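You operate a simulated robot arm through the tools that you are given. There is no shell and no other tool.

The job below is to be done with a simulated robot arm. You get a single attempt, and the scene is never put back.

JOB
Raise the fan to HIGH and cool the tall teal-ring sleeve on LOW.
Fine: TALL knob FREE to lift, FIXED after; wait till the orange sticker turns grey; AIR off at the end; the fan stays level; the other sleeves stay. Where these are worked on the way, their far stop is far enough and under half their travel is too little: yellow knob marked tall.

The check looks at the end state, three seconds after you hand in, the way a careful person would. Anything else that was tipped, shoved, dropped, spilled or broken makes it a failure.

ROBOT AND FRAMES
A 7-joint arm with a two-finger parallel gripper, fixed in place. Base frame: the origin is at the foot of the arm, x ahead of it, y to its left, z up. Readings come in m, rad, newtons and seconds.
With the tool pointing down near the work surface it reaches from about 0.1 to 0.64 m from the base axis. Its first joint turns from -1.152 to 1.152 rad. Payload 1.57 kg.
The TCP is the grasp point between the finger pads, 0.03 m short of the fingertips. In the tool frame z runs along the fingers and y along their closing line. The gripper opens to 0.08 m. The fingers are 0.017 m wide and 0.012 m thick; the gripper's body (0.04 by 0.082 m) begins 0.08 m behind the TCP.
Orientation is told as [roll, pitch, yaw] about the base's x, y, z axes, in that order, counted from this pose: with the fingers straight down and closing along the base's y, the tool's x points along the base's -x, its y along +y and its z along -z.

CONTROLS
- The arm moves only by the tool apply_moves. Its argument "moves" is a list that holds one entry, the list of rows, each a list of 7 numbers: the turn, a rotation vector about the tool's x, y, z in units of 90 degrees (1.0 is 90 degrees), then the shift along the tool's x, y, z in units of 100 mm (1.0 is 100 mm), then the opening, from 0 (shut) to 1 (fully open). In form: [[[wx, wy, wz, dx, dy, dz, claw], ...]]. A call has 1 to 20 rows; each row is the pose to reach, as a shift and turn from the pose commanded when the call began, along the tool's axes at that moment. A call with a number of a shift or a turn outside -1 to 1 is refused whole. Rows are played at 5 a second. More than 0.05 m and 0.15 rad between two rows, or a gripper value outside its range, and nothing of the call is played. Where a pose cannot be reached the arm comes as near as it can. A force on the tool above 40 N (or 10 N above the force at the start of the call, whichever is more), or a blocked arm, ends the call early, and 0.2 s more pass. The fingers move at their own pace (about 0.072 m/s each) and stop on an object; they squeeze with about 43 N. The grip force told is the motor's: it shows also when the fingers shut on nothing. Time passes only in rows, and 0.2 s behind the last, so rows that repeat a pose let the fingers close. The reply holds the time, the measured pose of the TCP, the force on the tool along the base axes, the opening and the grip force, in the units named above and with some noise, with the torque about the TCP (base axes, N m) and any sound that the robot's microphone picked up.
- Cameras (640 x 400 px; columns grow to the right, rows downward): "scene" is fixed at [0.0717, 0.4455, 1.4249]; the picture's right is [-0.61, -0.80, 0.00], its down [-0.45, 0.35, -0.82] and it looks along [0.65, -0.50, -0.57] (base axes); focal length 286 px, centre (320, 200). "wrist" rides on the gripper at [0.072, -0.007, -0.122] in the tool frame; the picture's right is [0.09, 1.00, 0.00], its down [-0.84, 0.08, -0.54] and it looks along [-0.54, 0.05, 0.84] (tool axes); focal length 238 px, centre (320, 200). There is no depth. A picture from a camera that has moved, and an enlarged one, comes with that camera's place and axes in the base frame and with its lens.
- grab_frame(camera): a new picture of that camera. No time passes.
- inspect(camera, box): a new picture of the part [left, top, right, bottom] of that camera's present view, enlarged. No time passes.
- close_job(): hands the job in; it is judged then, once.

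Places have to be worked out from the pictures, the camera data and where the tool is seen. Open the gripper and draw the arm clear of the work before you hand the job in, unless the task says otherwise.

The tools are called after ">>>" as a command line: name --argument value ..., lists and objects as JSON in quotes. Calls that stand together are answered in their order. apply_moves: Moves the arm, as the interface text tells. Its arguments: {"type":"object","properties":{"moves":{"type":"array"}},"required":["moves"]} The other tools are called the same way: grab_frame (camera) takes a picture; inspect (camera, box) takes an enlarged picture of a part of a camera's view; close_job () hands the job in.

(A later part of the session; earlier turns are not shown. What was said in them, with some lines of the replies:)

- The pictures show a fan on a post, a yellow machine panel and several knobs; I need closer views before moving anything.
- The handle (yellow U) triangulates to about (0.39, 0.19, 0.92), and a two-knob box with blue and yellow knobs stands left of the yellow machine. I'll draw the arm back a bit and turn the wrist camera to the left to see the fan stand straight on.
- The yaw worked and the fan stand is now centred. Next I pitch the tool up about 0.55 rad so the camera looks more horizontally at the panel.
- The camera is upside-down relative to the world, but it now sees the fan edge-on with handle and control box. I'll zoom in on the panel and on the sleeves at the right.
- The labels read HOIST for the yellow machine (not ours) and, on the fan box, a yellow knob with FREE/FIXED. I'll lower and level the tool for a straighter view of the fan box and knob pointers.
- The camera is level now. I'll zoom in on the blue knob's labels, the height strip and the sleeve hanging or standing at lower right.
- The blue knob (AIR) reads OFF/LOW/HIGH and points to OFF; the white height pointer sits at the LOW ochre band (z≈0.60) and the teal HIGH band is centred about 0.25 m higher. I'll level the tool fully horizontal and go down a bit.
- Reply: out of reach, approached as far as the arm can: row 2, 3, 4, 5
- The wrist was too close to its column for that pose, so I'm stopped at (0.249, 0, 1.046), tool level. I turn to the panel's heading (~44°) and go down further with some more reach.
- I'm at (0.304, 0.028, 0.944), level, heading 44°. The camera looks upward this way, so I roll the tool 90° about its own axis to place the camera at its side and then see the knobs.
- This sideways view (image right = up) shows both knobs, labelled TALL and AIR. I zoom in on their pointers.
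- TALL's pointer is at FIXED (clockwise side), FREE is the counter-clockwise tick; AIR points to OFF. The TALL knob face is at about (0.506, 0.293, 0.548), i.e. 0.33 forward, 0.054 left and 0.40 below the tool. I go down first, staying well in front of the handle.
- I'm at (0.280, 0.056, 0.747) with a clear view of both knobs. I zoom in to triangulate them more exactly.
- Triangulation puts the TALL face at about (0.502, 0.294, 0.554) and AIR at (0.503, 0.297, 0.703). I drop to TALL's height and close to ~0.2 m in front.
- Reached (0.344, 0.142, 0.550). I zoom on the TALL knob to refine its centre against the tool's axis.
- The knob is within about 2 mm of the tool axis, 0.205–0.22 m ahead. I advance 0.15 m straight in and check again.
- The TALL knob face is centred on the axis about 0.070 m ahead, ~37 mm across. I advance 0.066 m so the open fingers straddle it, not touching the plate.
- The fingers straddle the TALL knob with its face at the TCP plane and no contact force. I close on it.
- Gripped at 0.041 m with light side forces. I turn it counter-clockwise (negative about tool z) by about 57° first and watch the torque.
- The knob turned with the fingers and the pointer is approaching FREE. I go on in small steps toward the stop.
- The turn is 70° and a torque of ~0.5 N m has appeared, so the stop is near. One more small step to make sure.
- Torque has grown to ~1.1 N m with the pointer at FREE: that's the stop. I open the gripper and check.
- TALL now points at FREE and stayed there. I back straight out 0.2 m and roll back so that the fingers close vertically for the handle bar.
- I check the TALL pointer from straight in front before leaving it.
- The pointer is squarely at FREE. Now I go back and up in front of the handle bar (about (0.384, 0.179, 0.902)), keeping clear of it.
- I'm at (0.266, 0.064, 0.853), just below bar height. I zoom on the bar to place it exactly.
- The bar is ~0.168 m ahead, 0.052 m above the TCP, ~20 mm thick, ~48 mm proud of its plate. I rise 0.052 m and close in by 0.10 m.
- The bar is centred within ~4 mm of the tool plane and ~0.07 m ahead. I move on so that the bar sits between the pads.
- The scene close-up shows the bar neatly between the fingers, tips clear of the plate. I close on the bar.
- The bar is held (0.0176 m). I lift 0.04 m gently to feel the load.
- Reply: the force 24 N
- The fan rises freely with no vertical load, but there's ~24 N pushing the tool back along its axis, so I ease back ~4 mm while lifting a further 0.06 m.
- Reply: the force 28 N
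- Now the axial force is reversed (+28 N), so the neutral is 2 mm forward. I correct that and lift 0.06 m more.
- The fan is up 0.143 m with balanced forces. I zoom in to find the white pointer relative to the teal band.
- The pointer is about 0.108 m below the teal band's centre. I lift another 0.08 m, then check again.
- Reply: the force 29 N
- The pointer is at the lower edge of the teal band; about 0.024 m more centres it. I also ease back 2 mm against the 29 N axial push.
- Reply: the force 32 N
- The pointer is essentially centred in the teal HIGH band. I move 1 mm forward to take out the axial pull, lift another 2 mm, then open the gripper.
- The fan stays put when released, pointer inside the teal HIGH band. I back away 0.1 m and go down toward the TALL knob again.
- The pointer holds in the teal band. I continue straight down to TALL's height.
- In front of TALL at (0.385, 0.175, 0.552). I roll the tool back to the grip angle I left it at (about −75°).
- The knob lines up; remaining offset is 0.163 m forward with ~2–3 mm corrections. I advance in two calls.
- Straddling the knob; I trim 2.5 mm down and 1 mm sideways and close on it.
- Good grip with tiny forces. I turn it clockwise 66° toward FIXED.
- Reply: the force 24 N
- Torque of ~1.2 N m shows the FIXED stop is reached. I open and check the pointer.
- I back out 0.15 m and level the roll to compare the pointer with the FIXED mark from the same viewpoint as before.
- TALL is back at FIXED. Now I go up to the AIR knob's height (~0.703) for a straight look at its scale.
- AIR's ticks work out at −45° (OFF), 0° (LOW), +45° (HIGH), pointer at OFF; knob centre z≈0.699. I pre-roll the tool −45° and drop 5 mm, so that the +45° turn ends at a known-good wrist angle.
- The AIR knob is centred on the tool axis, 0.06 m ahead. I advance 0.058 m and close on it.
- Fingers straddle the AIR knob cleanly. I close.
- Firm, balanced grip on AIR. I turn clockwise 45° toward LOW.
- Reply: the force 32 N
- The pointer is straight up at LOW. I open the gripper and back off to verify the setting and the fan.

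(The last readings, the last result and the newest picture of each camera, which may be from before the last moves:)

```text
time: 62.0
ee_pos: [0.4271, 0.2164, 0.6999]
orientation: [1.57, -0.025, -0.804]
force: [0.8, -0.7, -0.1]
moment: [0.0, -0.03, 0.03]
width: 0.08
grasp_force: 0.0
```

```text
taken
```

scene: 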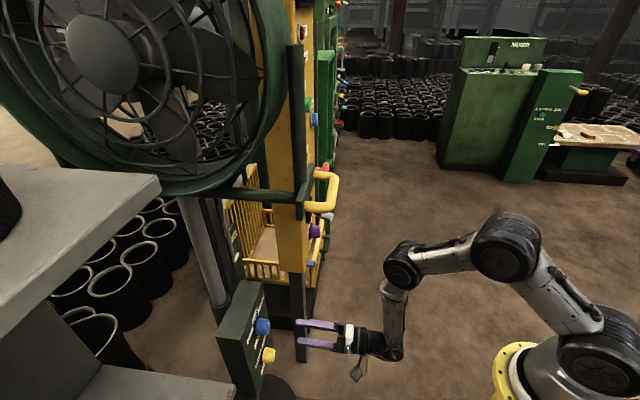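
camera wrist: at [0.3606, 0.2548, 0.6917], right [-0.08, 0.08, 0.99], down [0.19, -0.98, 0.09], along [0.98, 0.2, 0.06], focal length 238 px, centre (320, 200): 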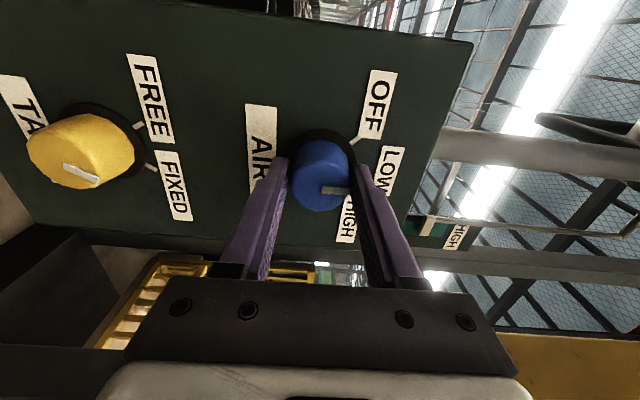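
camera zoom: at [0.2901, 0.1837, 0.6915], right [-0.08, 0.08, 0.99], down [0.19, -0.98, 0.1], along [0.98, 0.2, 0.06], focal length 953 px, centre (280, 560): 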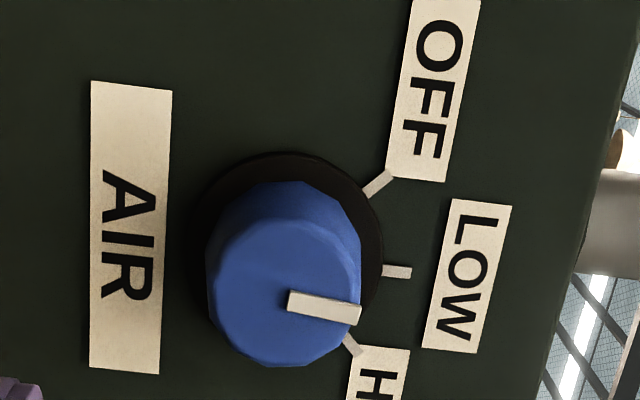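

AIR points at LOW (about 5° past the mark at most, well inside its sector). Now I retreat and go up to get the camera onto the sleeve's sticker on the shelf at the left.

>>> apply_moves --moves '[[[0, 0, 0, 0, 0.1, -0.33, 1], [0, 0, 0, 0, 0.2, -0.67, 1], [0, 0, 0, 0, 0.4, -1.0, 1]]]'

>>> apply_moves --moves '[[[0, 0, 0, 0, 0.33, -0.2, 1], [0, 0, 0, 0, 0.67, -0.4, 1], [0, 0, 0, 0, 1.0, -0.6, 1]]]'

>>> apply_moves --moves '[[[0, 0, -0.08, 0, 0.33, 0, 1], [0, 0, -0.16, 0, 0.67, 0, 1], [0, 0, -0.24, 0, 1.0, 0, 1], [0, 0, -0.32, 0, 1.0, 0, 1], [0, 0, -0.4, 0, 1.0, 0, 1], [0, 0, -0.48, 0, 1.0, 0, 1], [0, 0, -0.56, 0, 1.0, 0, 1], [0, 0, -0.64, 0, 1.0, 0, 1], [0, 0, -0.72, 0, 1.0, 0, 1], [0, 0, -0.8, 0, 1.0, 0, 1], [0, 0, -0.88, 0, 1.0, 0, 1], [0, 0, -0.96, 0, 1.0, 0, 1]]]'

>>> grab_frame --camera "wrist"

>>> grab_frame --camera "scene"

```text
time: 62.8
ee_pos: [0.3508, 0.149, 0.7432]
orientation: [1.568, -0.022, -0.804]
force: [0.1, -0.6, 0.4]
moment: [0.01, 0.01, -0.01]
width: 0.0797
grasp_force: 0.0
```

```text
time: 63.6
ee_pos: [0.3061, 0.1111, 0.8392]
orientation: [1.569, -0.022, -0.803]
force: [1.4, -1.0, -0.2]
moment: [0.01, -0.02, -0.01]
width: 0.08
grasp_force: 0.1
```

```text
time: 66.2
ee_pos: [0.3071, 0.1134, 0.9405]
orientation: [1.45, -1.532, -0.684]
force: [-0.6, -0.3, 0.1]
moment: [0.01, 0.02, -0.02]
width: 0.0802
grasp_force: 0.0
```

```text
taken
camera wrist: at [0.2239, 0.0247, 0.8697], right [-0.69, 0.72, -0.05], down [-0.42, -0.34, 0.84], along [0.59, 0.61, 0.54], focal length 238 px, centre (320, 200)
```

wrist: 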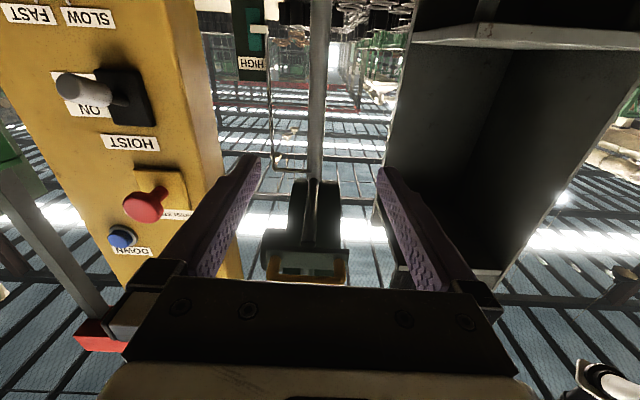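

```text
taken
```

scene: 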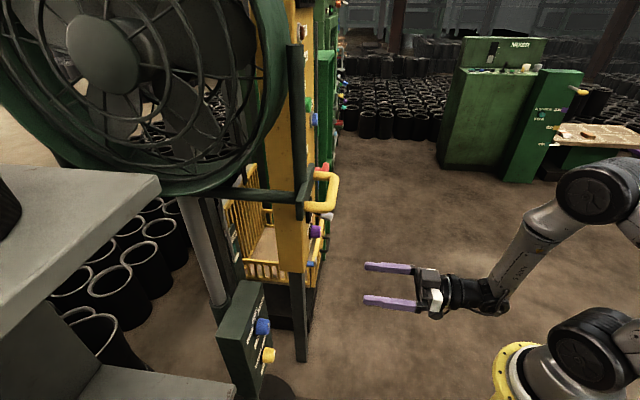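

The fan blades have moved, so it is running. The sleeve is still out of view, so I go on up to about z=1.24 and yaw left.

>>> apply_moves --moves '[[[0, 0, 0, -0.33, 0, -0.1, 1], [0, 0, 0, -0.67, 0, -0.2, 1], [0, 0, 0, -1.0, 0, -0.3, 1]]]'

>>> apply_moves --moves '[[[0, 0, 0, -0.33, 0, 0, 1], [0, 0, 0, -0.67, 0, 0, 1], [0, 0, 0, -1.0, 0, 0, 1]]]'

>>> apply_moves --moves '[[[-0.08, 0, 0, -0.33, 0, 0, 1], [-0.16, 0, 0, -0.67, 0, 0, 1], [-0.24, 0, 0, -1.0, 0, 0, 1], [-0.3, 0, 0, -1.0, 0, 0, 1]]]'

>>> grab_frame --camera "wrist"

>>> grab_frame --camera "scene"

```text
time: 67.0
ee_pos: [0.288, 0.0894, 1.0383]
orientation: [1.509, -1.53, -0.743]
force: [0.7, -0.3, 0.4]
moment: [0.05, 0.0, 0.0]
width: 0.0798
grasp_force: 0.1
```

```text
time: 67.8
ee_pos: [0.2931, 0.0874, 1.1393]
orientation: [1.514, -1.53, -0.747]
force: [0.9, 0.2, 0.1]
moment: [-0.03, 0.01, -0.01]
width: 0.0799
grasp_force: 0.1
```

```text
time: 68.8
ee_pos: [0.2944, 0.0829, 1.2402]
orientation: [1.976, -1.531, -0.736]
force: [-0.5, -0.3, -0.2]
moment: [0.03, 0.01, -0.04]
width: 0.0801
grasp_force: 0.0
```

```text
taken
camera wrist: at [0.2607, -0.0323, 1.1659], right [-0.94, 0.33, -0.06], down [-0.23, -0.51, 0.83], along [0.24, 0.8, 0.55], focal length 238 px, centre (320, 200)
```

wrist: 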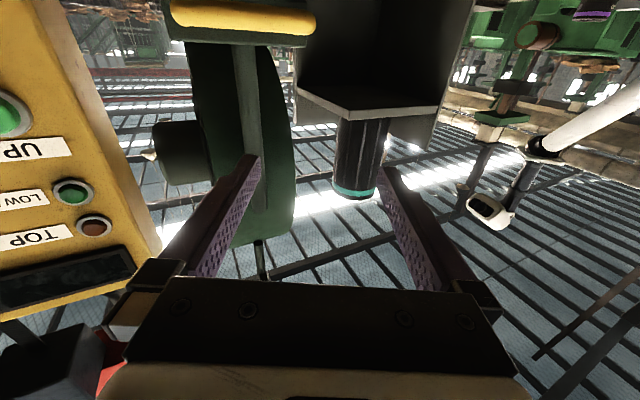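

```text
taken
```

scene: 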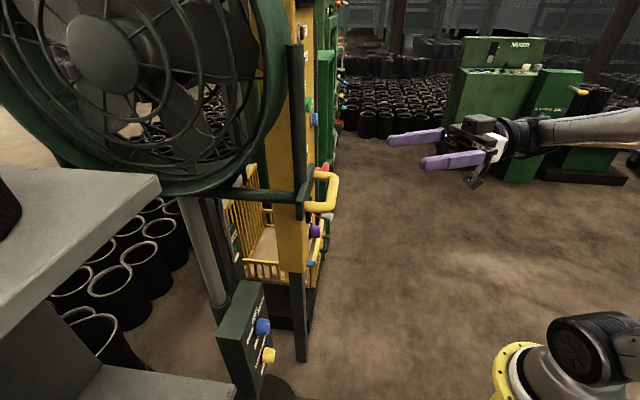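

The sleeve with its teal ring is now in view beside the right finger. I zoom in to find the sticker.

>>> inspect --camera "wrist" --box '[310, 90, 430, 215]'

>>> inspect --camera "wrist" --box '[140, 20, 320, 290]'

```text
3.20 times, centred on (370, 152) of wrist
camera zoom: at [0.2607, -0.0323, 1.1659], right [-0.94, 0.33, -0.06], down [-0.23, -0.51, 0.83], along [0.24, 0.8, 0.55], focal length 763 px, centre (160, 352)
```

zoom: 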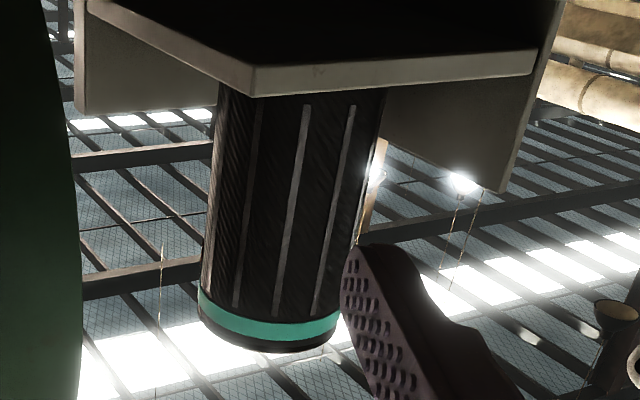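

```text
1.48 times, centred on (230, 155) of wrist
camera zoom: at [0.2607, -0.0323, 1.1659], right [-0.94, 0.33, -0.06], down [-0.23, -0.51, 0.83], along [0.24, 0.8, 0.55], focal length 353 px, centre (453, 267)
```

zoom: 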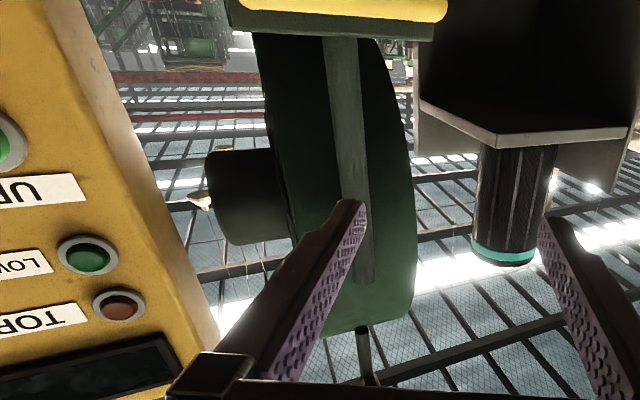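

The sticker is on the sleeve's right-hand limb from here, so it faces roughly −x. I move the wrist left/up/out in open space to see it from that side.

>>> apply_moves --moves '[[[0, 0, 0, -0.19, 0.23, 0.18, 1], [0, 0, 0, -0.38, 0.46, 0.37, 1], [0, 0, 0, -0.57, 0.69, 0.56, 1], [0, 0, 0, -0.76, 0.915, 0.745, 1]]]'

>>> grab_frame --camera "wrist"

>>> grab_frame --camera "scene"

```text
time: 69.8
ee_pos: [0.2334, 0.1811, 1.3202]
orientation: [1.995, -1.529, -0.757]
force: [1.1, -0.6, -0.5]
moment: [-0.01, -0.01, -0.03]
width: 0.0799
grasp_force: 0.0
```

```text
taken
camera wrist: at [0.1989, 0.066, 1.2474], right [-0.94, 0.33, -0.06], down [-0.23, -0.51, 0.83], along [0.24, 0.79, 0.56], focal length 238 px, centre (320, 200)
```

wrist: 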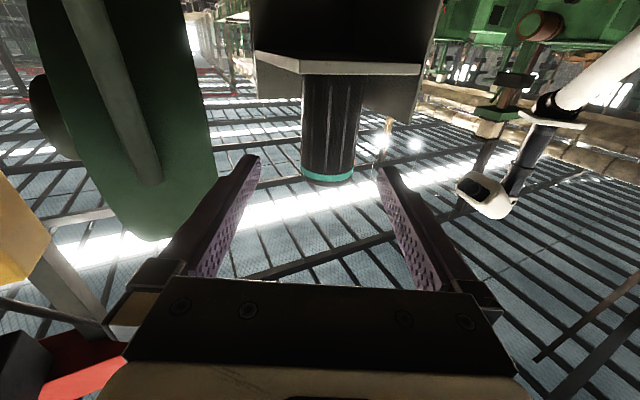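

```text
taken
```

scene: 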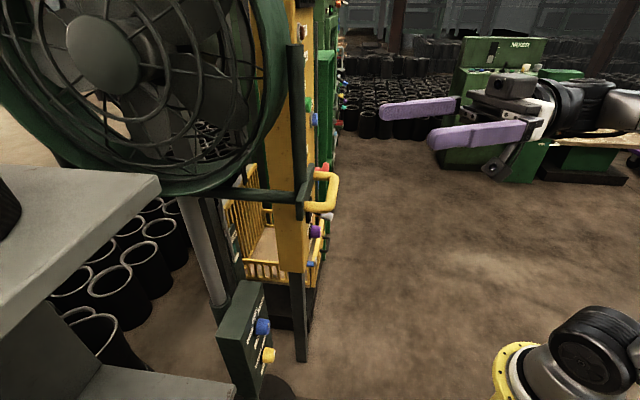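

The scene camera itself hangs in this region (body at the right of the view), so I keep clear of it. I zoom in on the sleeve from here.

>>> inspect --camera "wrist" --box '[280, 50, 410, 200]'

>>> inspect --camera "wrist" --box '[430, 20, 640, 240]'

```text
2.67 times, centred on (345, 125) of wrist
camera zoom: at [0.1989, 0.066, 1.2474], right [-0.94, 0.33, -0.06], down [-0.23, -0.51, 0.83], along [0.24, 0.79, 0.56], focal length 636 px, centre (253, 400)
```

zoom: 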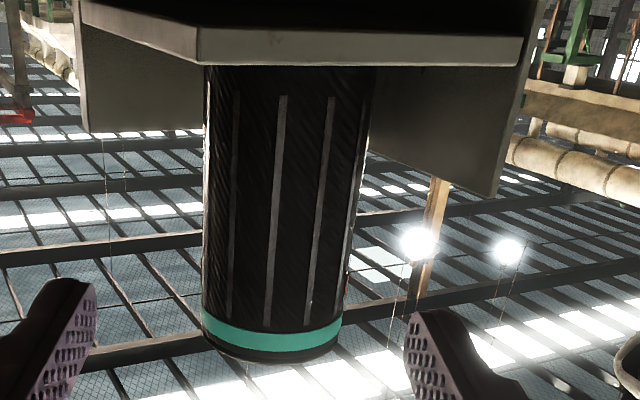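

```text
1.82 times, centred on (535, 130) of wrist
camera zoom: at [0.1989, 0.066, 1.2474], right [-0.94, 0.33, -0.06], down [-0.23, -0.51, 0.83], along [0.24, 0.79, 0.56], focal length 433 px, centre (-71, 327)
```

zoom: 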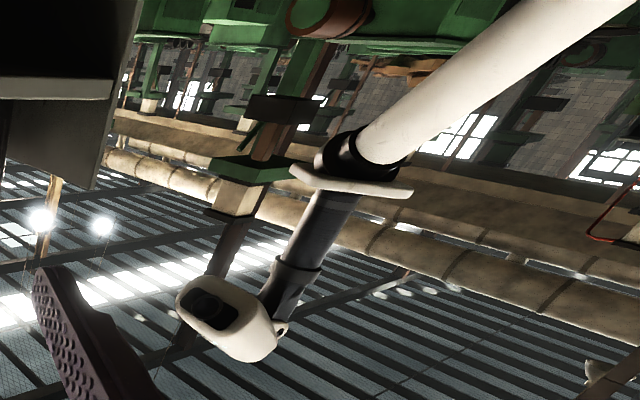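

That "patch" turned out to be background: no sticker visible from here, so it must face further away from the robot (heading ~135–160°). I roll the camera to the tool's left side and go a little forward, staying well away from the scene camera.

>>> apply_moves --moves '[[[0, 0, 0.09, 0, 0, 0, 1], [0, 0, 0.18, 0, 0, 0, 1], [0, 0, 0.27, 0, 0, 0, 1], [0, 0, 0.36, 0, 0, 0, 1], [0, 0, 0.45, 0, 0, 0, 1], [0, 0, 0.54, 0, 0, 0, 1], [0, 0, 0.63, 0, 0, 0, 1], [0, 0, 0.72, 0, 0, 0, 1], [0, 0, 0.81, 0, 0, 0, 1], [0, 0, 0.9, 0, 0, 0, 1], [0, 0, 0.98, 0, 0, 0, 1]]]'

>>> grab_frame --camera "wrist"

>>> grab_frame --camera "scene"

```text
time: 72.2
ee_pos: [0.2351, 0.1813, 1.3192]
orientation: [1.585, 0.006, -0.334]
force: [-0.4, -0.5, 0.2]
moment: [0.0, -0.02, 0.0]
width: 0.0801
grasp_force: 0.1
```

```text
taken
camera wrist: at [0.1279, 0.0902, 1.3121], right [-0.09, 0.01, 1.0], down [0.61, -0.79, 0.06], along [0.79, 0.62, 0.06], focal length 238 px, centre (320, 200)
```

wrist: 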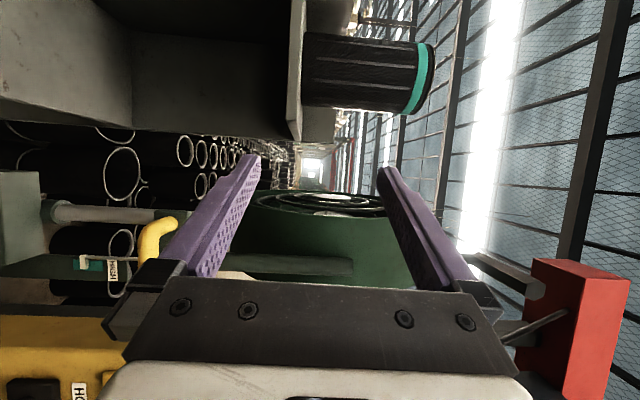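

```text
taken
```

scene: 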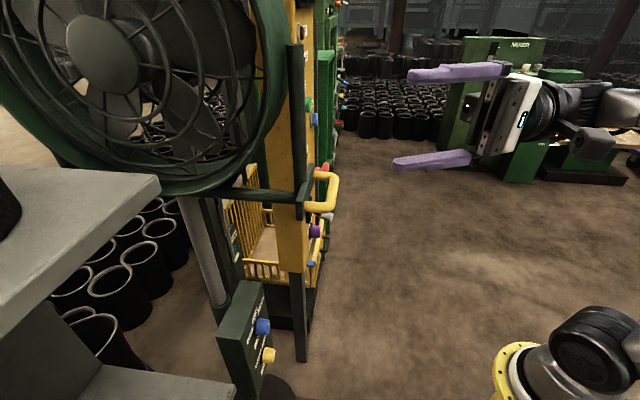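

The sleeve is now in clear view (image right = up). I zoom in, then move a bit further to see around its left side.

>>> inspect --camera "wrist" --box '[280, 0, 450, 130]'

>>> apply_moves --moves '[[[0, 0, 0, 0.12, 0.05, 0.2, 1], [0, 0, 0, 0.24, 0.1, 0.4, 1], [0, 0, 0, 0.35, 0.15, 0.6, 1], [0, 0, 0, 0.46, 0.18, 0.7, 1]]]'

>>> grab_frame --camera "wrist"

>>> inspect --camera "wrist" --box '[280, 0, 500, 140]'

```text
3.08 times, centred on (365, 65) of wrist
camera zoom: at [0.1279, 0.0902, 1.3121], right [-0.09, 0.01, 1.0], down [0.61, -0.79, 0.06], along [0.79, 0.62, 0.06], focal length 733 px, centre (182, 615)
```

zoom: 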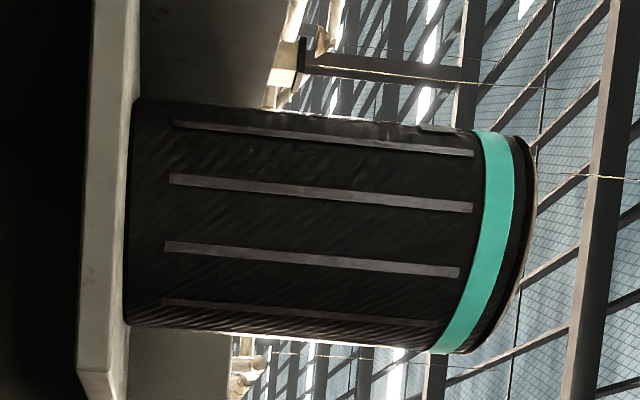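

```text
time: 73.2
ee_pos: [0.2137, 0.2622, 1.3372]
orientation: [1.585, 0.006, -0.332]
force: [-0.2, 0.6, -0.1]
moment: [0.04, -0.02, 0.01]
width: 0.0799
grasp_force: 0.2
```

```text
taken
camera wrist: at [0.1067, 0.1706, 1.3304], right [-0.09, 0.01, 1.0], down [0.61, -0.79, 0.06], along [0.79, 0.62, 0.06], focal length 238 px, centre (320, 200)
```

wrist: 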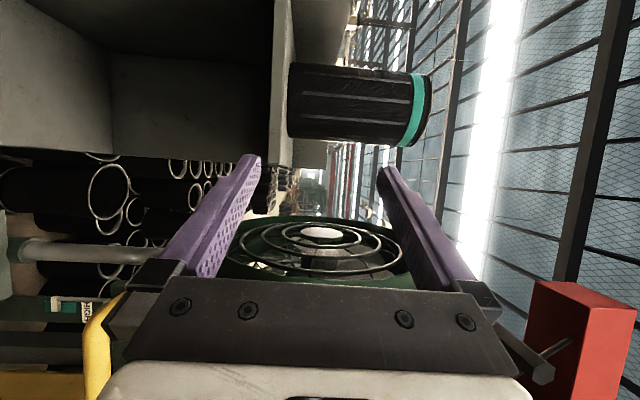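

```text
2.86 times, centred on (390, 70) of wrist
camera zoom: at [0.1067, 0.1706, 1.3304], right [-0.09, 0.01, 1.0], down [0.61, -0.79, 0.06], along [0.79, 0.62, 0.06], focal length 681 px, centre (120, 571)
```

zoom: 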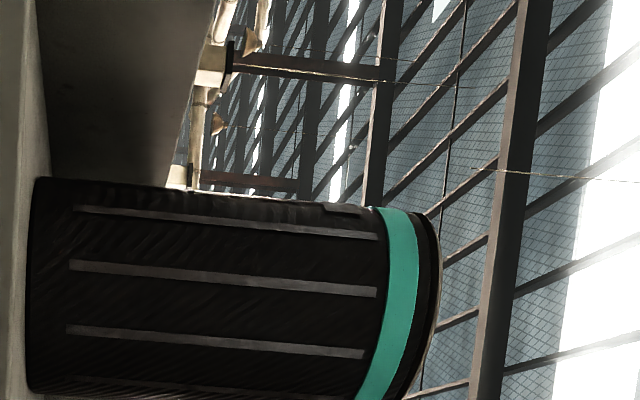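

A thin dark patch shows at the sleeve's upper limb next to the teal ring, probably the sticker edge-on. I yaw right 20° while moving 8 cm further to see it more squarely.

>>> apply_moves --moves '[[[0, -0.058, 0, 0.11, 0.07, 0.17, 1], [0, -0.115, 0, 0.22, 0.15, 0.34, 1], [0, -0.173, 0, 0.33, 0.22, 0.52, 1], [0, -0.23, 0, 0.45, 0.3, 0.69, 1]]]'

>>> grab_frame --camera "wrist"

>>> grab_frame --camera "scene"

```text
time: 74.2
ee_pos: [0.2186, 0.3278, 1.3708]
orientation: [1.584, 0.01, -0.691]
force: [0.3, -0.1, 0.2]
moment: [-0.01, -0.02, 0.0]
width: 0.0801
grasp_force: 0.1
out of reach, approached as far as the arm can: row 4
```

```text
taken
camera wrist: at [0.0868, 0.2798, 1.3637], right [-0.07, 0.04, 1.0], down [0.3, -0.95, 0.06], along [0.95, 0.3, 0.06], focal length 238 px, centre (320, 200)
```

wrist: 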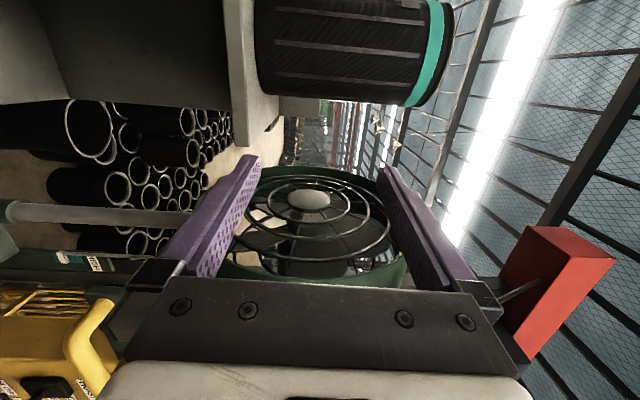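

```text
taken
```

scene: 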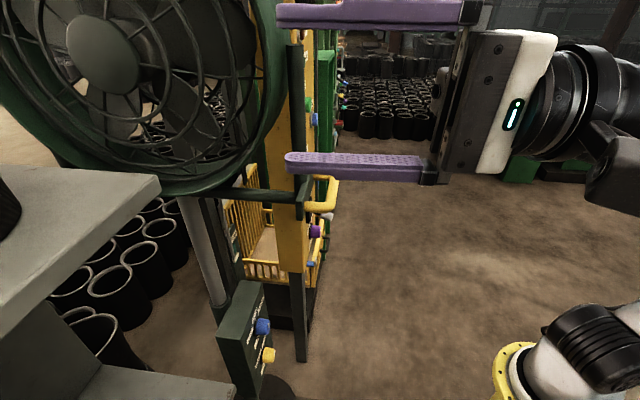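

I can now see more of the sleeve's left side; I zoom on the area by the teal ring.

>>> inspect --camera "wrist" --box '[340, 0, 470, 110]'

>>> inspect --camera "wrist" --box '[380, 0, 440, 40]'

```text
3.64 times, centred on (405, 55) of wrist
camera zoom: at [0.0868, 0.2798, 1.3637], right [-0.07, 0.04, 1.0], down [0.3, -0.95, 0.06], along [0.95, 0.3, 0.06], focal length 867 px, centre (11, 727)
```

zoom: 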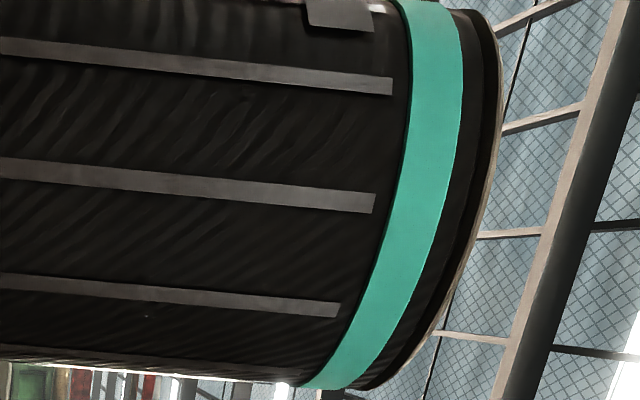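

```text
10.00 times, centred on (410, 20) of wrist
camera zoom: at [0.0868, 0.2798, 1.3637], right [-0.07, 0.04, 1.0], down [0.3, -0.95, 0.06], along [0.95, 0.3, 0.06], focal length 2384 px, centre (-580, 2000)
```

zoom: 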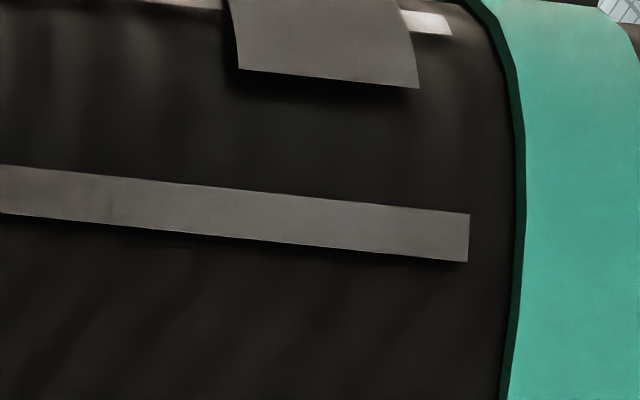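

The sticker shows grey at the top edge of the view (it was orange at the start). I yaw left a little to see the whole sticker and be sure it has fully changed.

>>> apply_moves --moves '[[[0, 0.06, 0, 0, 0, 0, 1], [0, 0.12, 0, 0, 0, 0, 1]]]'

>>> inspect --camera "wrist" --box '[340, 0, 480, 110]'

>>> inspect --camera "wrist" --box '[370, 10, 440, 60]'

```text
time: 74.8
ee_pos: [0.2204, 0.3283, 1.3706]
orientation: [1.585, 0.006, -0.506]
force: [-0.2, -0.1, 0.6]
moment: [-0.03, 0.03, -0.01]
width: 0.08
grasp_force: 0.1
```

```text
3.64 times, centred on (410, 55) of wrist
camera zoom: at [0.0988, 0.2566, 1.3629], right [-0.08, 0.03, 1.0], down [0.47, -0.88, 0.06], along [0.88, 0.47, 0.06], focal length 867 px, centre (-7, 727)
```

zoom: 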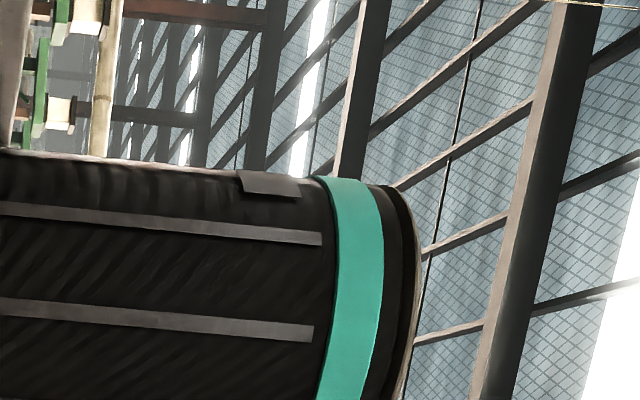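

```text
8.00 times, centred on (405, 35) of wrist
camera zoom: at [0.0988, 0.2566, 1.3629], right [-0.08, 0.03, 1.0], down [0.47, -0.88, 0.06], along [0.88, 0.47, 0.06], focal length 1907 px, centre (-360, 1520)
```

zoom: 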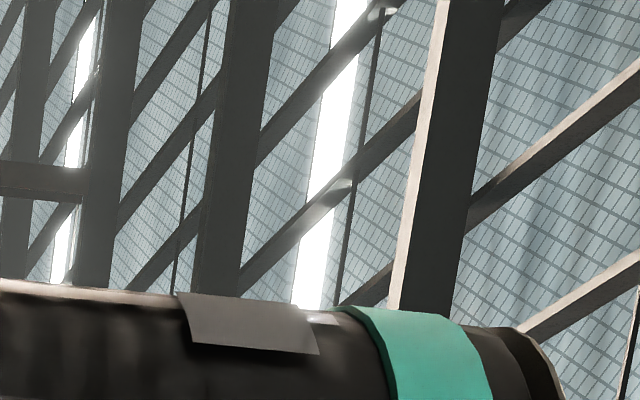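

The whole sticker is plain grey now, so cooling is done. I go back the way I came toward the AIR knob to switch it off.

>>> apply_moves --moves '[[[0, 0, 0, -0.14, -0.07, -0.2, 1], [0, 0, 0, -0.28, -0.15, -0.41, 1], [0, 0, 0, -0.43, -0.22, -0.62, 1], [0, 0, 0, -0.572, -0.3, -0.827, 1]]]'

>>> apply_moves --moves '[[[0, -0.05, 0, -0.12, -0.17, -0.12, 1], [0, -0.1, 0, -0.24, -0.35, -0.24, 1], [0, -0.15, 0, -0.37, -0.52, -0.36, 1], [0, -0.19, 0, -0.49, -0.7, -0.47, 1]]]'

>>> grab_frame --camera "wrist"

```text
time: 75.8
ee_pos: [0.2287, 0.228, 1.3396]
orientation: [1.585, 0.008, -0.504]
force: [0.7, 0.5, 0.4]
moment: [0.04, -0.01, 0.02]
width: 0.0802
grasp_force: 0.1
```

```text
time: 76.8
ee_pos: [0.2509, 0.1608, 1.2661]
orientation: [1.582, 0.012, -0.807]
force: [-0.3, 0.3, 0.5]
moment: [-0.02, -0.03, 0.0]
width: 0.0796
grasp_force: 0.1
```

```text
taken
camera wrist: at [0.1153, 0.1297, 1.2587], right [-0.07, 0.05, 1.0], down [0.19, -0.98, 0.06], along [0.98, 0.19, 0.05], focal length 238 px, centre (320, 200)
```

wrist: 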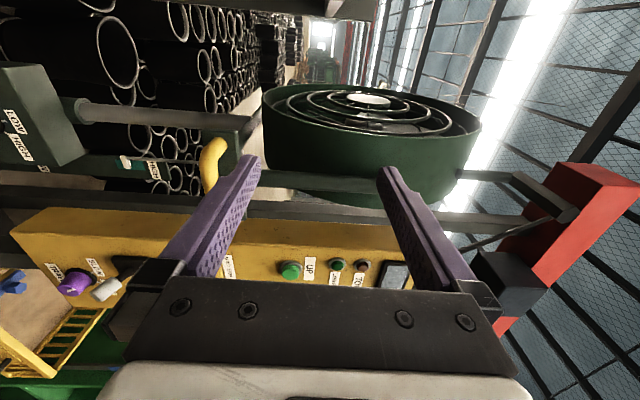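

Next leg: shift right and down to the line in front of the knobs.

>>> apply_moves --moves '[[[0.002, 0, 0, -0.2, -0.25, -0.04, 1], [0.004, 0, 0, -0.4, -0.5, -0.07, 1], [0.006, 0, 0, -0.6, -0.75, -0.11, 1], [0.007, 0, 0.007, -0.81, -1.0, -0.14, 1]]]'

>>> apply_moves --moves '[[[0, 0, 0, 0, -0.33, 0, 1], [0, 0, 0, 0, -0.67, 0, 1], [0, 0, 0, 0, -1.0, 0, 1]]]'

>>> apply_moves --moves '[[[0, 0, 0, 0, -0.33, 0, 1], [0, 0, 0, 0, -0.67, 0, 1], [0, 0, 0, 0, -1.0, 0, 1]]]'

>>> apply_moves --moves '[[[0, 0, 0, 0, -0.33, 0, 1], [0, 0, 0, 0, -0.67, 0, 1], [0, 0, 0, 0, -1.0, 0, 1]]]'

```text
time: 77.8
ee_pos: [0.2984, 0.0961, 1.1662]
orientation: [1.572, 0.022, -0.804]
force: [0.1, -0.5, -0.1]
moment: [-0.02, -0.02, 0.01]
width: 0.08
grasp_force: 0.2
```

```text
time: 78.6
ee_pos: [0.292, 0.1006, 1.0678]
orientation: [1.571, 0.022, -0.807]
force: [0.0, 0.5, 0.1]
moment: [0.0, 0.01, 0.02]
width: 0.0798
grasp_force: 0.0
```

```text
time: 79.4
ee_pos: [0.2924, 0.1043, 0.9692]
orientation: [1.572, 0.023, -0.804]
force: [0.2, 0.7, -0.1]
moment: [-0.02, 0.01, -0.01]
width: 0.08
grasp_force: 0.2
```

```text
time: 80.2
ee_pos: [0.2888, 0.1046, 0.8669]
orientation: [1.572, 0.024, -0.804]
force: [0.7, 0.6, 0.0]
moment: [-0.01, -0.03, -0.02]
width: 0.0799
grasp_force: 0.0
```

I'm at (0.289, 0.105, 0.867). I go down to AIR height, correct 18 mm to the right, and close in.

>>> apply_moves --moves '[[[0, 0, 0, -0.06, -0.33, 0, 1], [0, 0, 0, -0.12, -0.67, 0.15, 1], [0, 0, 0, -0.18, -1.0, 0.3, 1]]]'

>>> apply_moves --moves '[[[0, 0, -0.005, 0, -0.25, 0.25, 1], [0, 0, -0.01, 0, -0.5, 0.5, 1], [0, 0, -0.015, 0, -0.68, 0.75, 1], [0, 0, -0.015, 0, -0.68, 1.0, 1]]]'

>>> grab_frame --camera "wrist"

>>> inspect --camera "wrist" --box '[270, 60, 390, 160]'

```text
time: 81.0
ee_pos: [0.3223, 0.1146, 0.7656]
orientation: [1.573, 0.022, -0.806]
force: [-0.9, 0.5, 0.4]
moment: [0.03, 0.04, 0.0]
width: 0.0799
grasp_force: 0.0
```

```text
time: 82.0
ee_pos: [0.3939, 0.1849, 0.6991]
orientation: [1.574, -0.001, -0.803]
force: [0.5, 0.7, -0.4]
moment: [-0.01, -0.03, 0.0]
width: 0.0801
grasp_force: 0.0
```

```text
taken
camera wrist: at [0.2568, 0.1522, 0.6924], right [-0.07, 0.07, 1.0], down [0.19, -0.98, 0.08], along [0.98, 0.19, 0.05], focal length 238 px, centre (320, 200)
```

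wrist: 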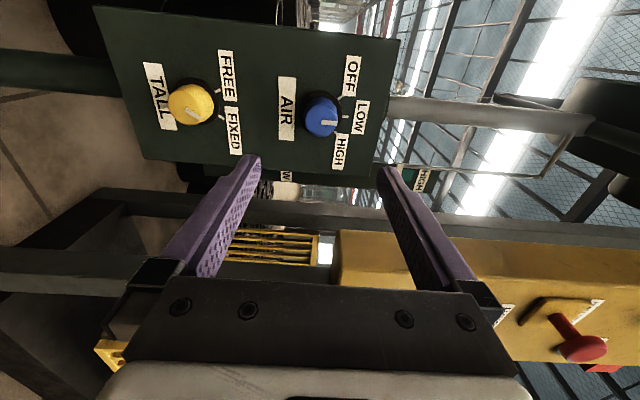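

```text
4.00 times, centred on (330, 110) of wrist
camera zoom: at [0.2568, 0.1522, 0.6924], right [-0.07, 0.07, 1.0], down [0.19, -0.98, 0.08], along [0.98, 0.19, 0.05], focal length 953 px, centre (280, 560)
```

zoom: 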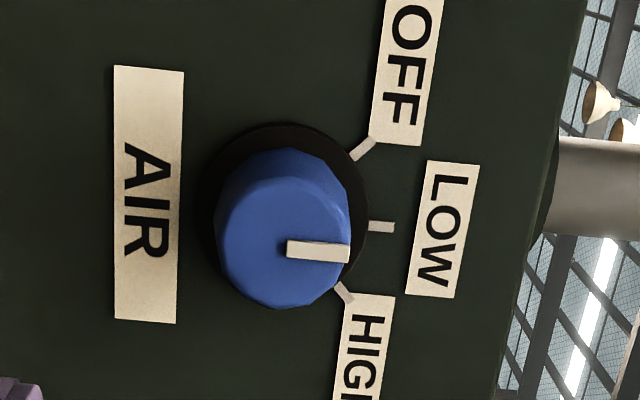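

AIR is centred 0.147 m ahead, pointer on LOW. I go in and straddle it.

>>> apply_moves --moves '[[[0, 0, 0, 0.01, 0, 0.33, 1], [0, 0, 0, 0.02, 0, 0.67, 1], [0, 0, 0, 0.02, 0, 0.95, 1]]]'

>>> apply_moves --moves '[[[0, 0, 0, 0, 0, 0.2, 1], [0, 0, 0, 0, 0, 0.4, 1], [0, 0, 0, 0, 0, 0.51, 1], [0, 0, 0, 0, 0, 0.51, 1]]]'

>>> grab_frame --camera "wrist"

```text
time: 82.8
ee_pos: [0.4632, 0.2521, 0.6965]
orientation: [1.573, 0.001, -0.806]
force: [0.8, 0.0, 1.0]
moment: [0.03, -0.02, -0.01]
width: 0.0798
grasp_force: 0.0
```

```text
time: 83.8
ee_pos: [0.4996, 0.2865, 0.7008]
orientation: [1.574, 0.003, -0.805]
force: [0.7, 0.1, 0.0]
moment: [-0.02, 0.04, 0.03]
width: 0.0801
grasp_force: 0.1
```

```text
taken
camera wrist: at [0.3627, 0.2531, 0.6934], right [-0.07, 0.07, 1.0], down [0.19, -0.98, 0.08], along [0.98, 0.19, 0.05], focal length 238 px, centre (320, 200)
```

wrist: 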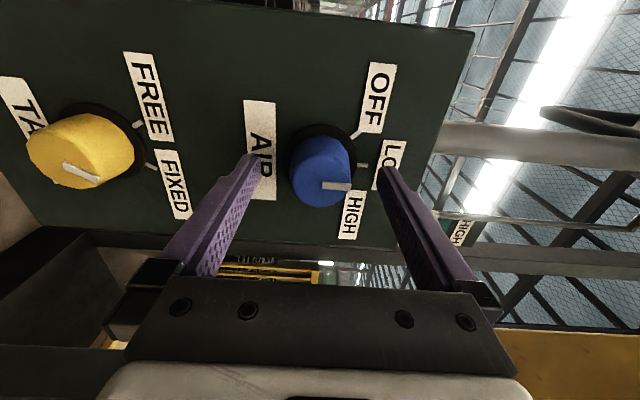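

Knob centred between the pads. I close on it.

>>> apply_moves --moves '[[[0, 0, 0, 0, 0, 0, 0], [0, 0, 0, 0, 0, 0, 0], [0, 0, 0, 0, 0, 0, 0], [0, 0, 0, 0, 0, 0, 0]]]'

```text
time: 84.8
ee_pos: [0.4983, 0.285, 0.6996]
orientation: [1.573, -0.001, -0.804]
force: [0.5, 2.6, -1.3]
moment: [0.01, 0.0, 0.0]
width: 0.0403
grasp_force: 44.8
```

Firm grip, no side load. I turn counter-clockwise about 46° toward OFF.

>>> apply_moves --moves '[[[0, 0, -0.06, 0, 0, 0, 0], [0, 0, -0.12, 0, 0, 0, 0], [0, 0, -0.18, 0, 0, 0, 0], [0, 0, -0.24, 0, 0, 0, 0], [0, 0, -0.3, 0, 0, 0, 0], [0, 0, -0.36, 0, 0, 0, 0], [0, 0, -0.42, 0, 0, 0, 0], [0, 0, -0.47, 0, 0, 0, 0], [0, 0, -0.51, 0, 0, 0, 0]]]'

>>> grab_frame --camera "wrist"

>>> inspect --camera "wrist" --box '[220, 60, 460, 290]'

```text
time: 86.8
ee_pos: [0.4987, 0.2866, 0.7001]
orientation: [1.583, -0.802, -0.814]
force: [-16.5, -11.7, 19.3]
moment: [0.98, 0.09, -0.3]
width: 0.0405
grasp_force: 44.0
```

```text
taken
camera wrist: at [0.3811, 0.2344, 0.6439], right [-0.54, 0.56, 0.63], down [-0.03, -0.76, 0.65], along [0.84, 0.34, 0.43], focal length 238 px, centre (320, 200)
```

wrist: 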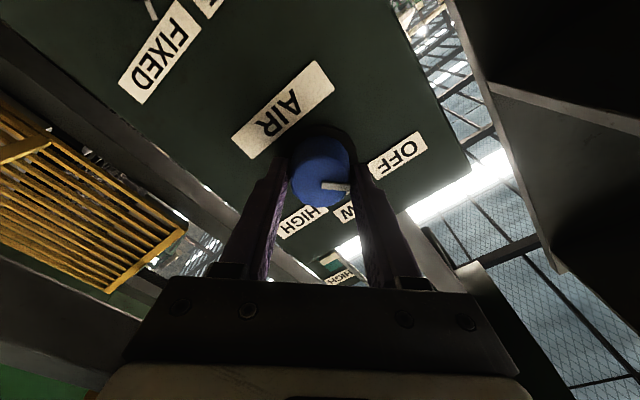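

```text
1.74 times, centred on (340, 175) of wrist
camera zoom: at [0.3811, 0.2344, 0.6439], right [-0.54, 0.56, 0.63], down [-0.03, -0.76, 0.65], along [0.84, 0.34, 0.43], focal length 414 px, centre (285, 244)
```

zoom: 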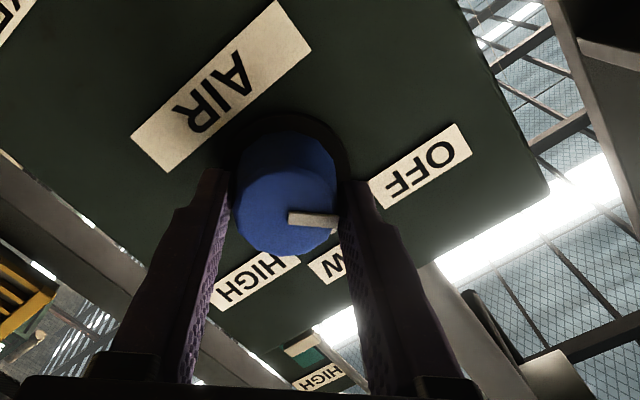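

A 0.8 N m torque says the OFF stop is reached. I open, back out and verify.

>>> apply_moves --moves '[[[0, 0, 0, 0, 0, 0, 0.5], [0, 0, 0, 0, 0, 0, 1], [0, 0, 0, 0, 0, 0, 1], [0, 0, 0, 0, 0, 0, 1]]]'

>>> apply_moves --moves '[[[0, 0, 0, 0, 0, -0.33, 1], [0, 0, 0, 0, 0, -0.67, 1], [0, 0, 0, 0, 0, -1.0, 1]]]'

>>> apply_moves --moves '[[[0, 0, 0.08, 0, 0, -0.1, 1], [0, 0, 0.16, 0, 0, -0.2, 1], [0, 0, 0.24, 0, 0, -0.3, 1], [0, 0, 0.32, 0, 0, -0.4, 1], [0, 0, 0.4, 0, 0, -0.5, 1], [0, 0, 0.48, 0, 0, -0.5, 1], [0, 0, 0.51, 0, 0, -0.5, 1]]]'

>>> grab_frame --camera "wrist"

>>> inspect --camera "wrist" --box '[130, 40, 390, 180]'

>>> grab_frame --camera "scene"

```text
time: 87.8
ee_pos: [0.4989, 0.2865, 0.6986]
orientation: [1.573, -0.801, -0.807]
force: [0.0, -0.2, 0.2]
moment: [0.01, 0.02, 0.02]
width: 0.0799
grasp_force: 0.0
```

```text
time: 88.6
ee_pos: [0.4273, 0.2177, 0.6975]
orientation: [1.571, -0.803, -0.806]
force: [0.2, -0.2, 0.1]
moment: [0.02, -0.01, -0.03]
width: 0.0799
grasp_force: 0.0
```

```text
time: 90.2
ee_pos: [0.3909, 0.1829, 0.6994]
orientation: [1.571, 0.002, -0.806]
force: [0.2, 0.5, 0.3]
moment: [-0.01, -0.01, 0.0]
width: 0.0799
grasp_force: 0.0
```

```text
taken
camera wrist: at [0.2545, 0.1513, 0.692], right [-0.06, 0.06, 1.0], down [0.19, -0.98, 0.08], along [0.98, 0.19, 0.05], focal length 238 px, centre (320, 200)
```

wrist: 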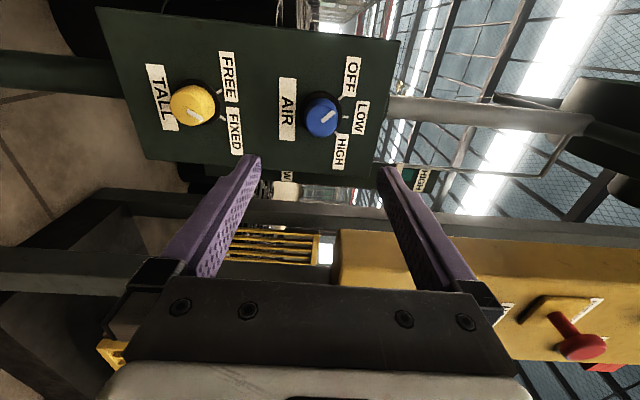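

```text
2.46 times, centred on (260, 110) of wrist
camera zoom: at [0.2545, 0.1513, 0.692], right [-0.06, 0.06, 1.0], down [0.19, -0.98, 0.08], along [0.98, 0.19, 0.05], focal length 587 px, centre (468, 422)
```

zoom: 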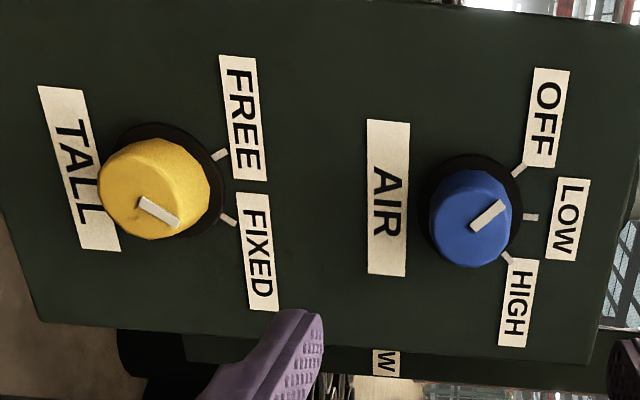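

```text
taken
```

scene: 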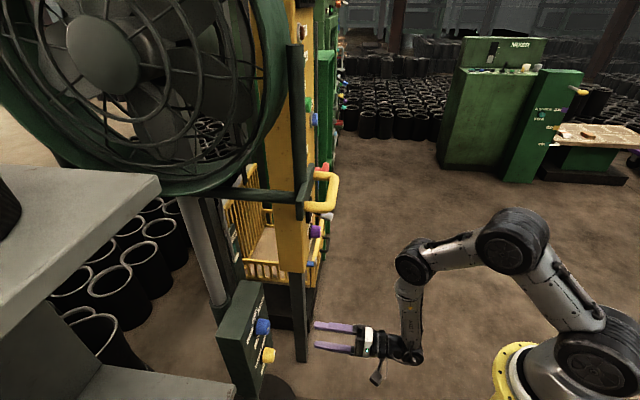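

AIR is at OFF and TALL at FIXED. I withdraw the arm, checking the height pointer in passing.

>>> apply_moves --moves '[[[0, 0, 0, 0, 0.25, -0.25, 1], [0, 0, 0, 0, 0.5, -0.5, 1], [0, 0, 0, 0, 0.75, -0.75, 1], [0, 0, 0, 0, 1.0, -1.0, 1]]]'

>>> apply_moves --moves '[[[0, 0, 0, 0, 0.33, -0.1, 1], [0, 0, 0, 0, 0.67, -0.2, 1], [0, 0, 0, 0, 1.0, -0.3, 1]]]'

>>> grab_frame --camera "wrist"

>>> inspect --camera "wrist" --box '[180, 60, 420, 180]'

>>> grab_frame --camera "scene"

```text
time: 91.2
ee_pos: [0.3198, 0.1127, 0.7976]
orientation: [1.573, -0.001, -0.805]
force: [1.1, -0.2, -0.3]
moment: [-0.04, -0.01, 0.0]
width: 0.08
grasp_force: 0.0
```

```text
time: 92.0
ee_pos: [0.2974, 0.0935, 0.898]
orientation: [1.573, 0.0, -0.805]
force: [0.8, 0.3, 0.5]
moment: [0.02, -0.01, 0.01]
width: 0.0799
grasp_force: 0.0
```

```text
taken
camera wrist: at [0.1609, 0.0614, 0.8918], right [-0.07, 0.07, 1.0], down [0.19, -0.98, 0.08], along [0.98, 0.19, 0.05], focal length 238 px, centre (320, 200)
```

wrist: 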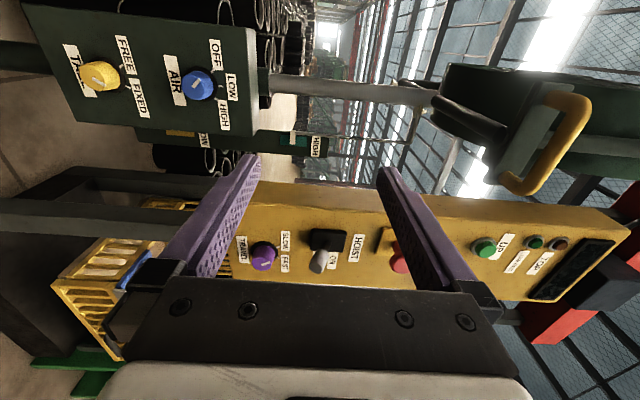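

```text
2.67 times, centred on (300, 120) of wrist
camera zoom: at [0.1609, 0.0614, 0.8918], right [-0.07, 0.07, 1.0], down [0.19, -0.98, 0.08], along [0.98, 0.19, 0.05], focal length 636 px, centre (373, 413)
```

zoom: 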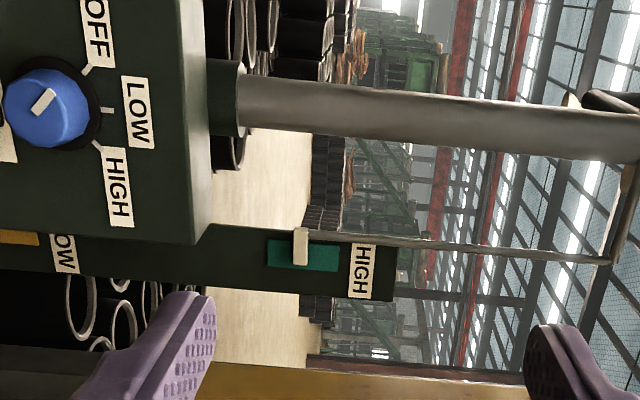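

```text
taken
```

scene: 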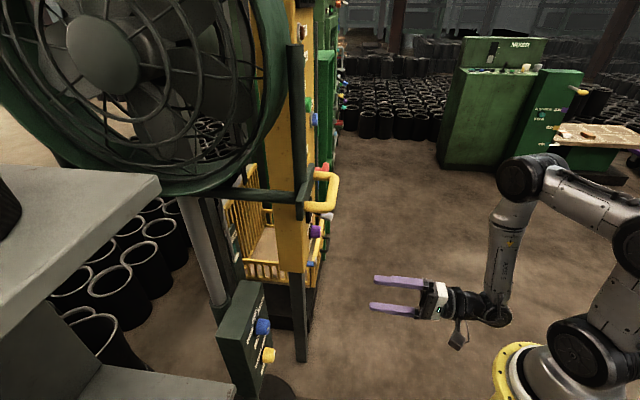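

The pointer sits mid teal band at HIGH, AIR is OFF, and the blades no longer change between frames. I pull the arm a little further clear with the gripper open, and take a last look.

>>> apply_moves --moves '[[[0, 0, 0, -0.14, 0.17, -0.14, 1], [0, 0, 0, -0.29, 0.33, -0.28, 1], [0, 0, 0, -0.43, 0.5, -0.41, 1], [0, 0, 0, -0.43, 0.5, -0.41, 1], [0, 0, 0, -0.43, 0.5, -0.41, 1], [0, 0, 0, -0.43, 0.5, -0.41, 1]]]'

>>> grab_frame --camera "scene"

>>> grab_frame --camera "wrist"

>>> inspect --camera "scene" --box '[0, 0, 360, 220]'

```text
time: 93.4
ee_pos: [0.2991, 0.0355, 0.9477]
orientation: [1.571, 0.0, -0.806]
force: [0.3, -0.5, -0.8]
moment: [0.0, 0.0, 0.01]
width: 0.0803
grasp_force: 0.1
```

```text
taken
```

scene: 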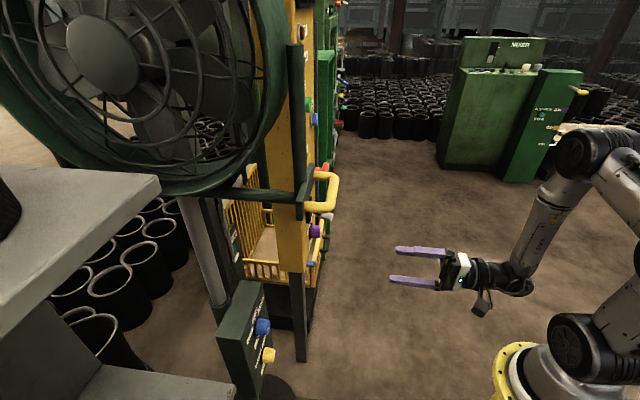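

```text
taken
camera wrist: at [0.1623, 0.0021, 0.9414], right [-0.07, 0.07, 1.0], down [0.19, -0.98, 0.08], along [0.98, 0.19, 0.05], focal length 238 px, centre (320, 200)
```

wrist: 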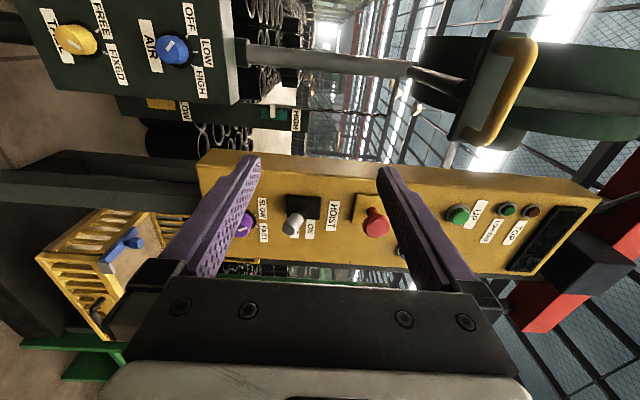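

```text
1.78 times, centred on (180, 110) of scene
camera zoom: at [0.0717, 0.4455, 1.4249], right [-0.61, -0.8, 0.0], down [-0.45, 0.35, -0.82], along [0.65, -0.5, -0.57], focal length 508 px, centre (569, 360)
```

zoom: 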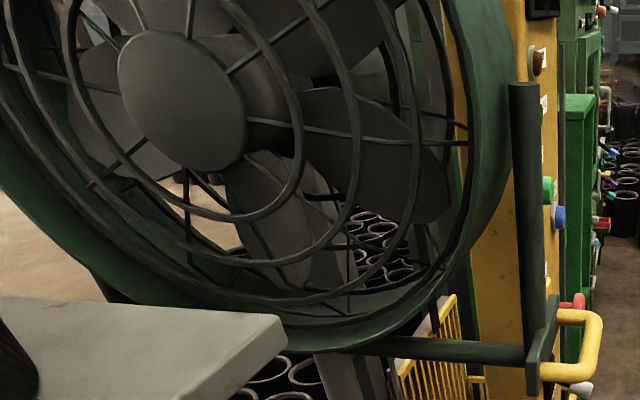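

Everything is as asked: the fan is at HIGH and level, TALL is at FIXED, the sticker is grey, AIR is OFF and the sleeves haven't moved. The gripper is open and the arm is clear, so I hand in.

>>> close_job

```text
The job is handed in.
```

The fan is at HIGH and the tall teal-ring sleeve has been cooled on LOW. I've handed the job in; no verdict has come back yet.

- **Height:** I turned TALL to FREE, lifted the fan until its pointer sat mid-way in the teal HIGH band, then turned TALL back to FIXED. In the last close-up the pointer was still centred in that band.
- **Cooling:** I set AIR to LOW, with the knob about 5° past the LOW mark. About 14 seconds later the visible part of the orange sticker was plain grey. I could only see it at an angle, and I didn't look again after switching off.
- **Air off:** AIR is back at OFF, and the fan blades looked stopped in the last pictures.
- **Everything else:** The fan looks level in the pictures. I saw nothing bumped or shifted, and I didn't touch any sleeve. The gripper is open and the arm is clear of the fan and controls.
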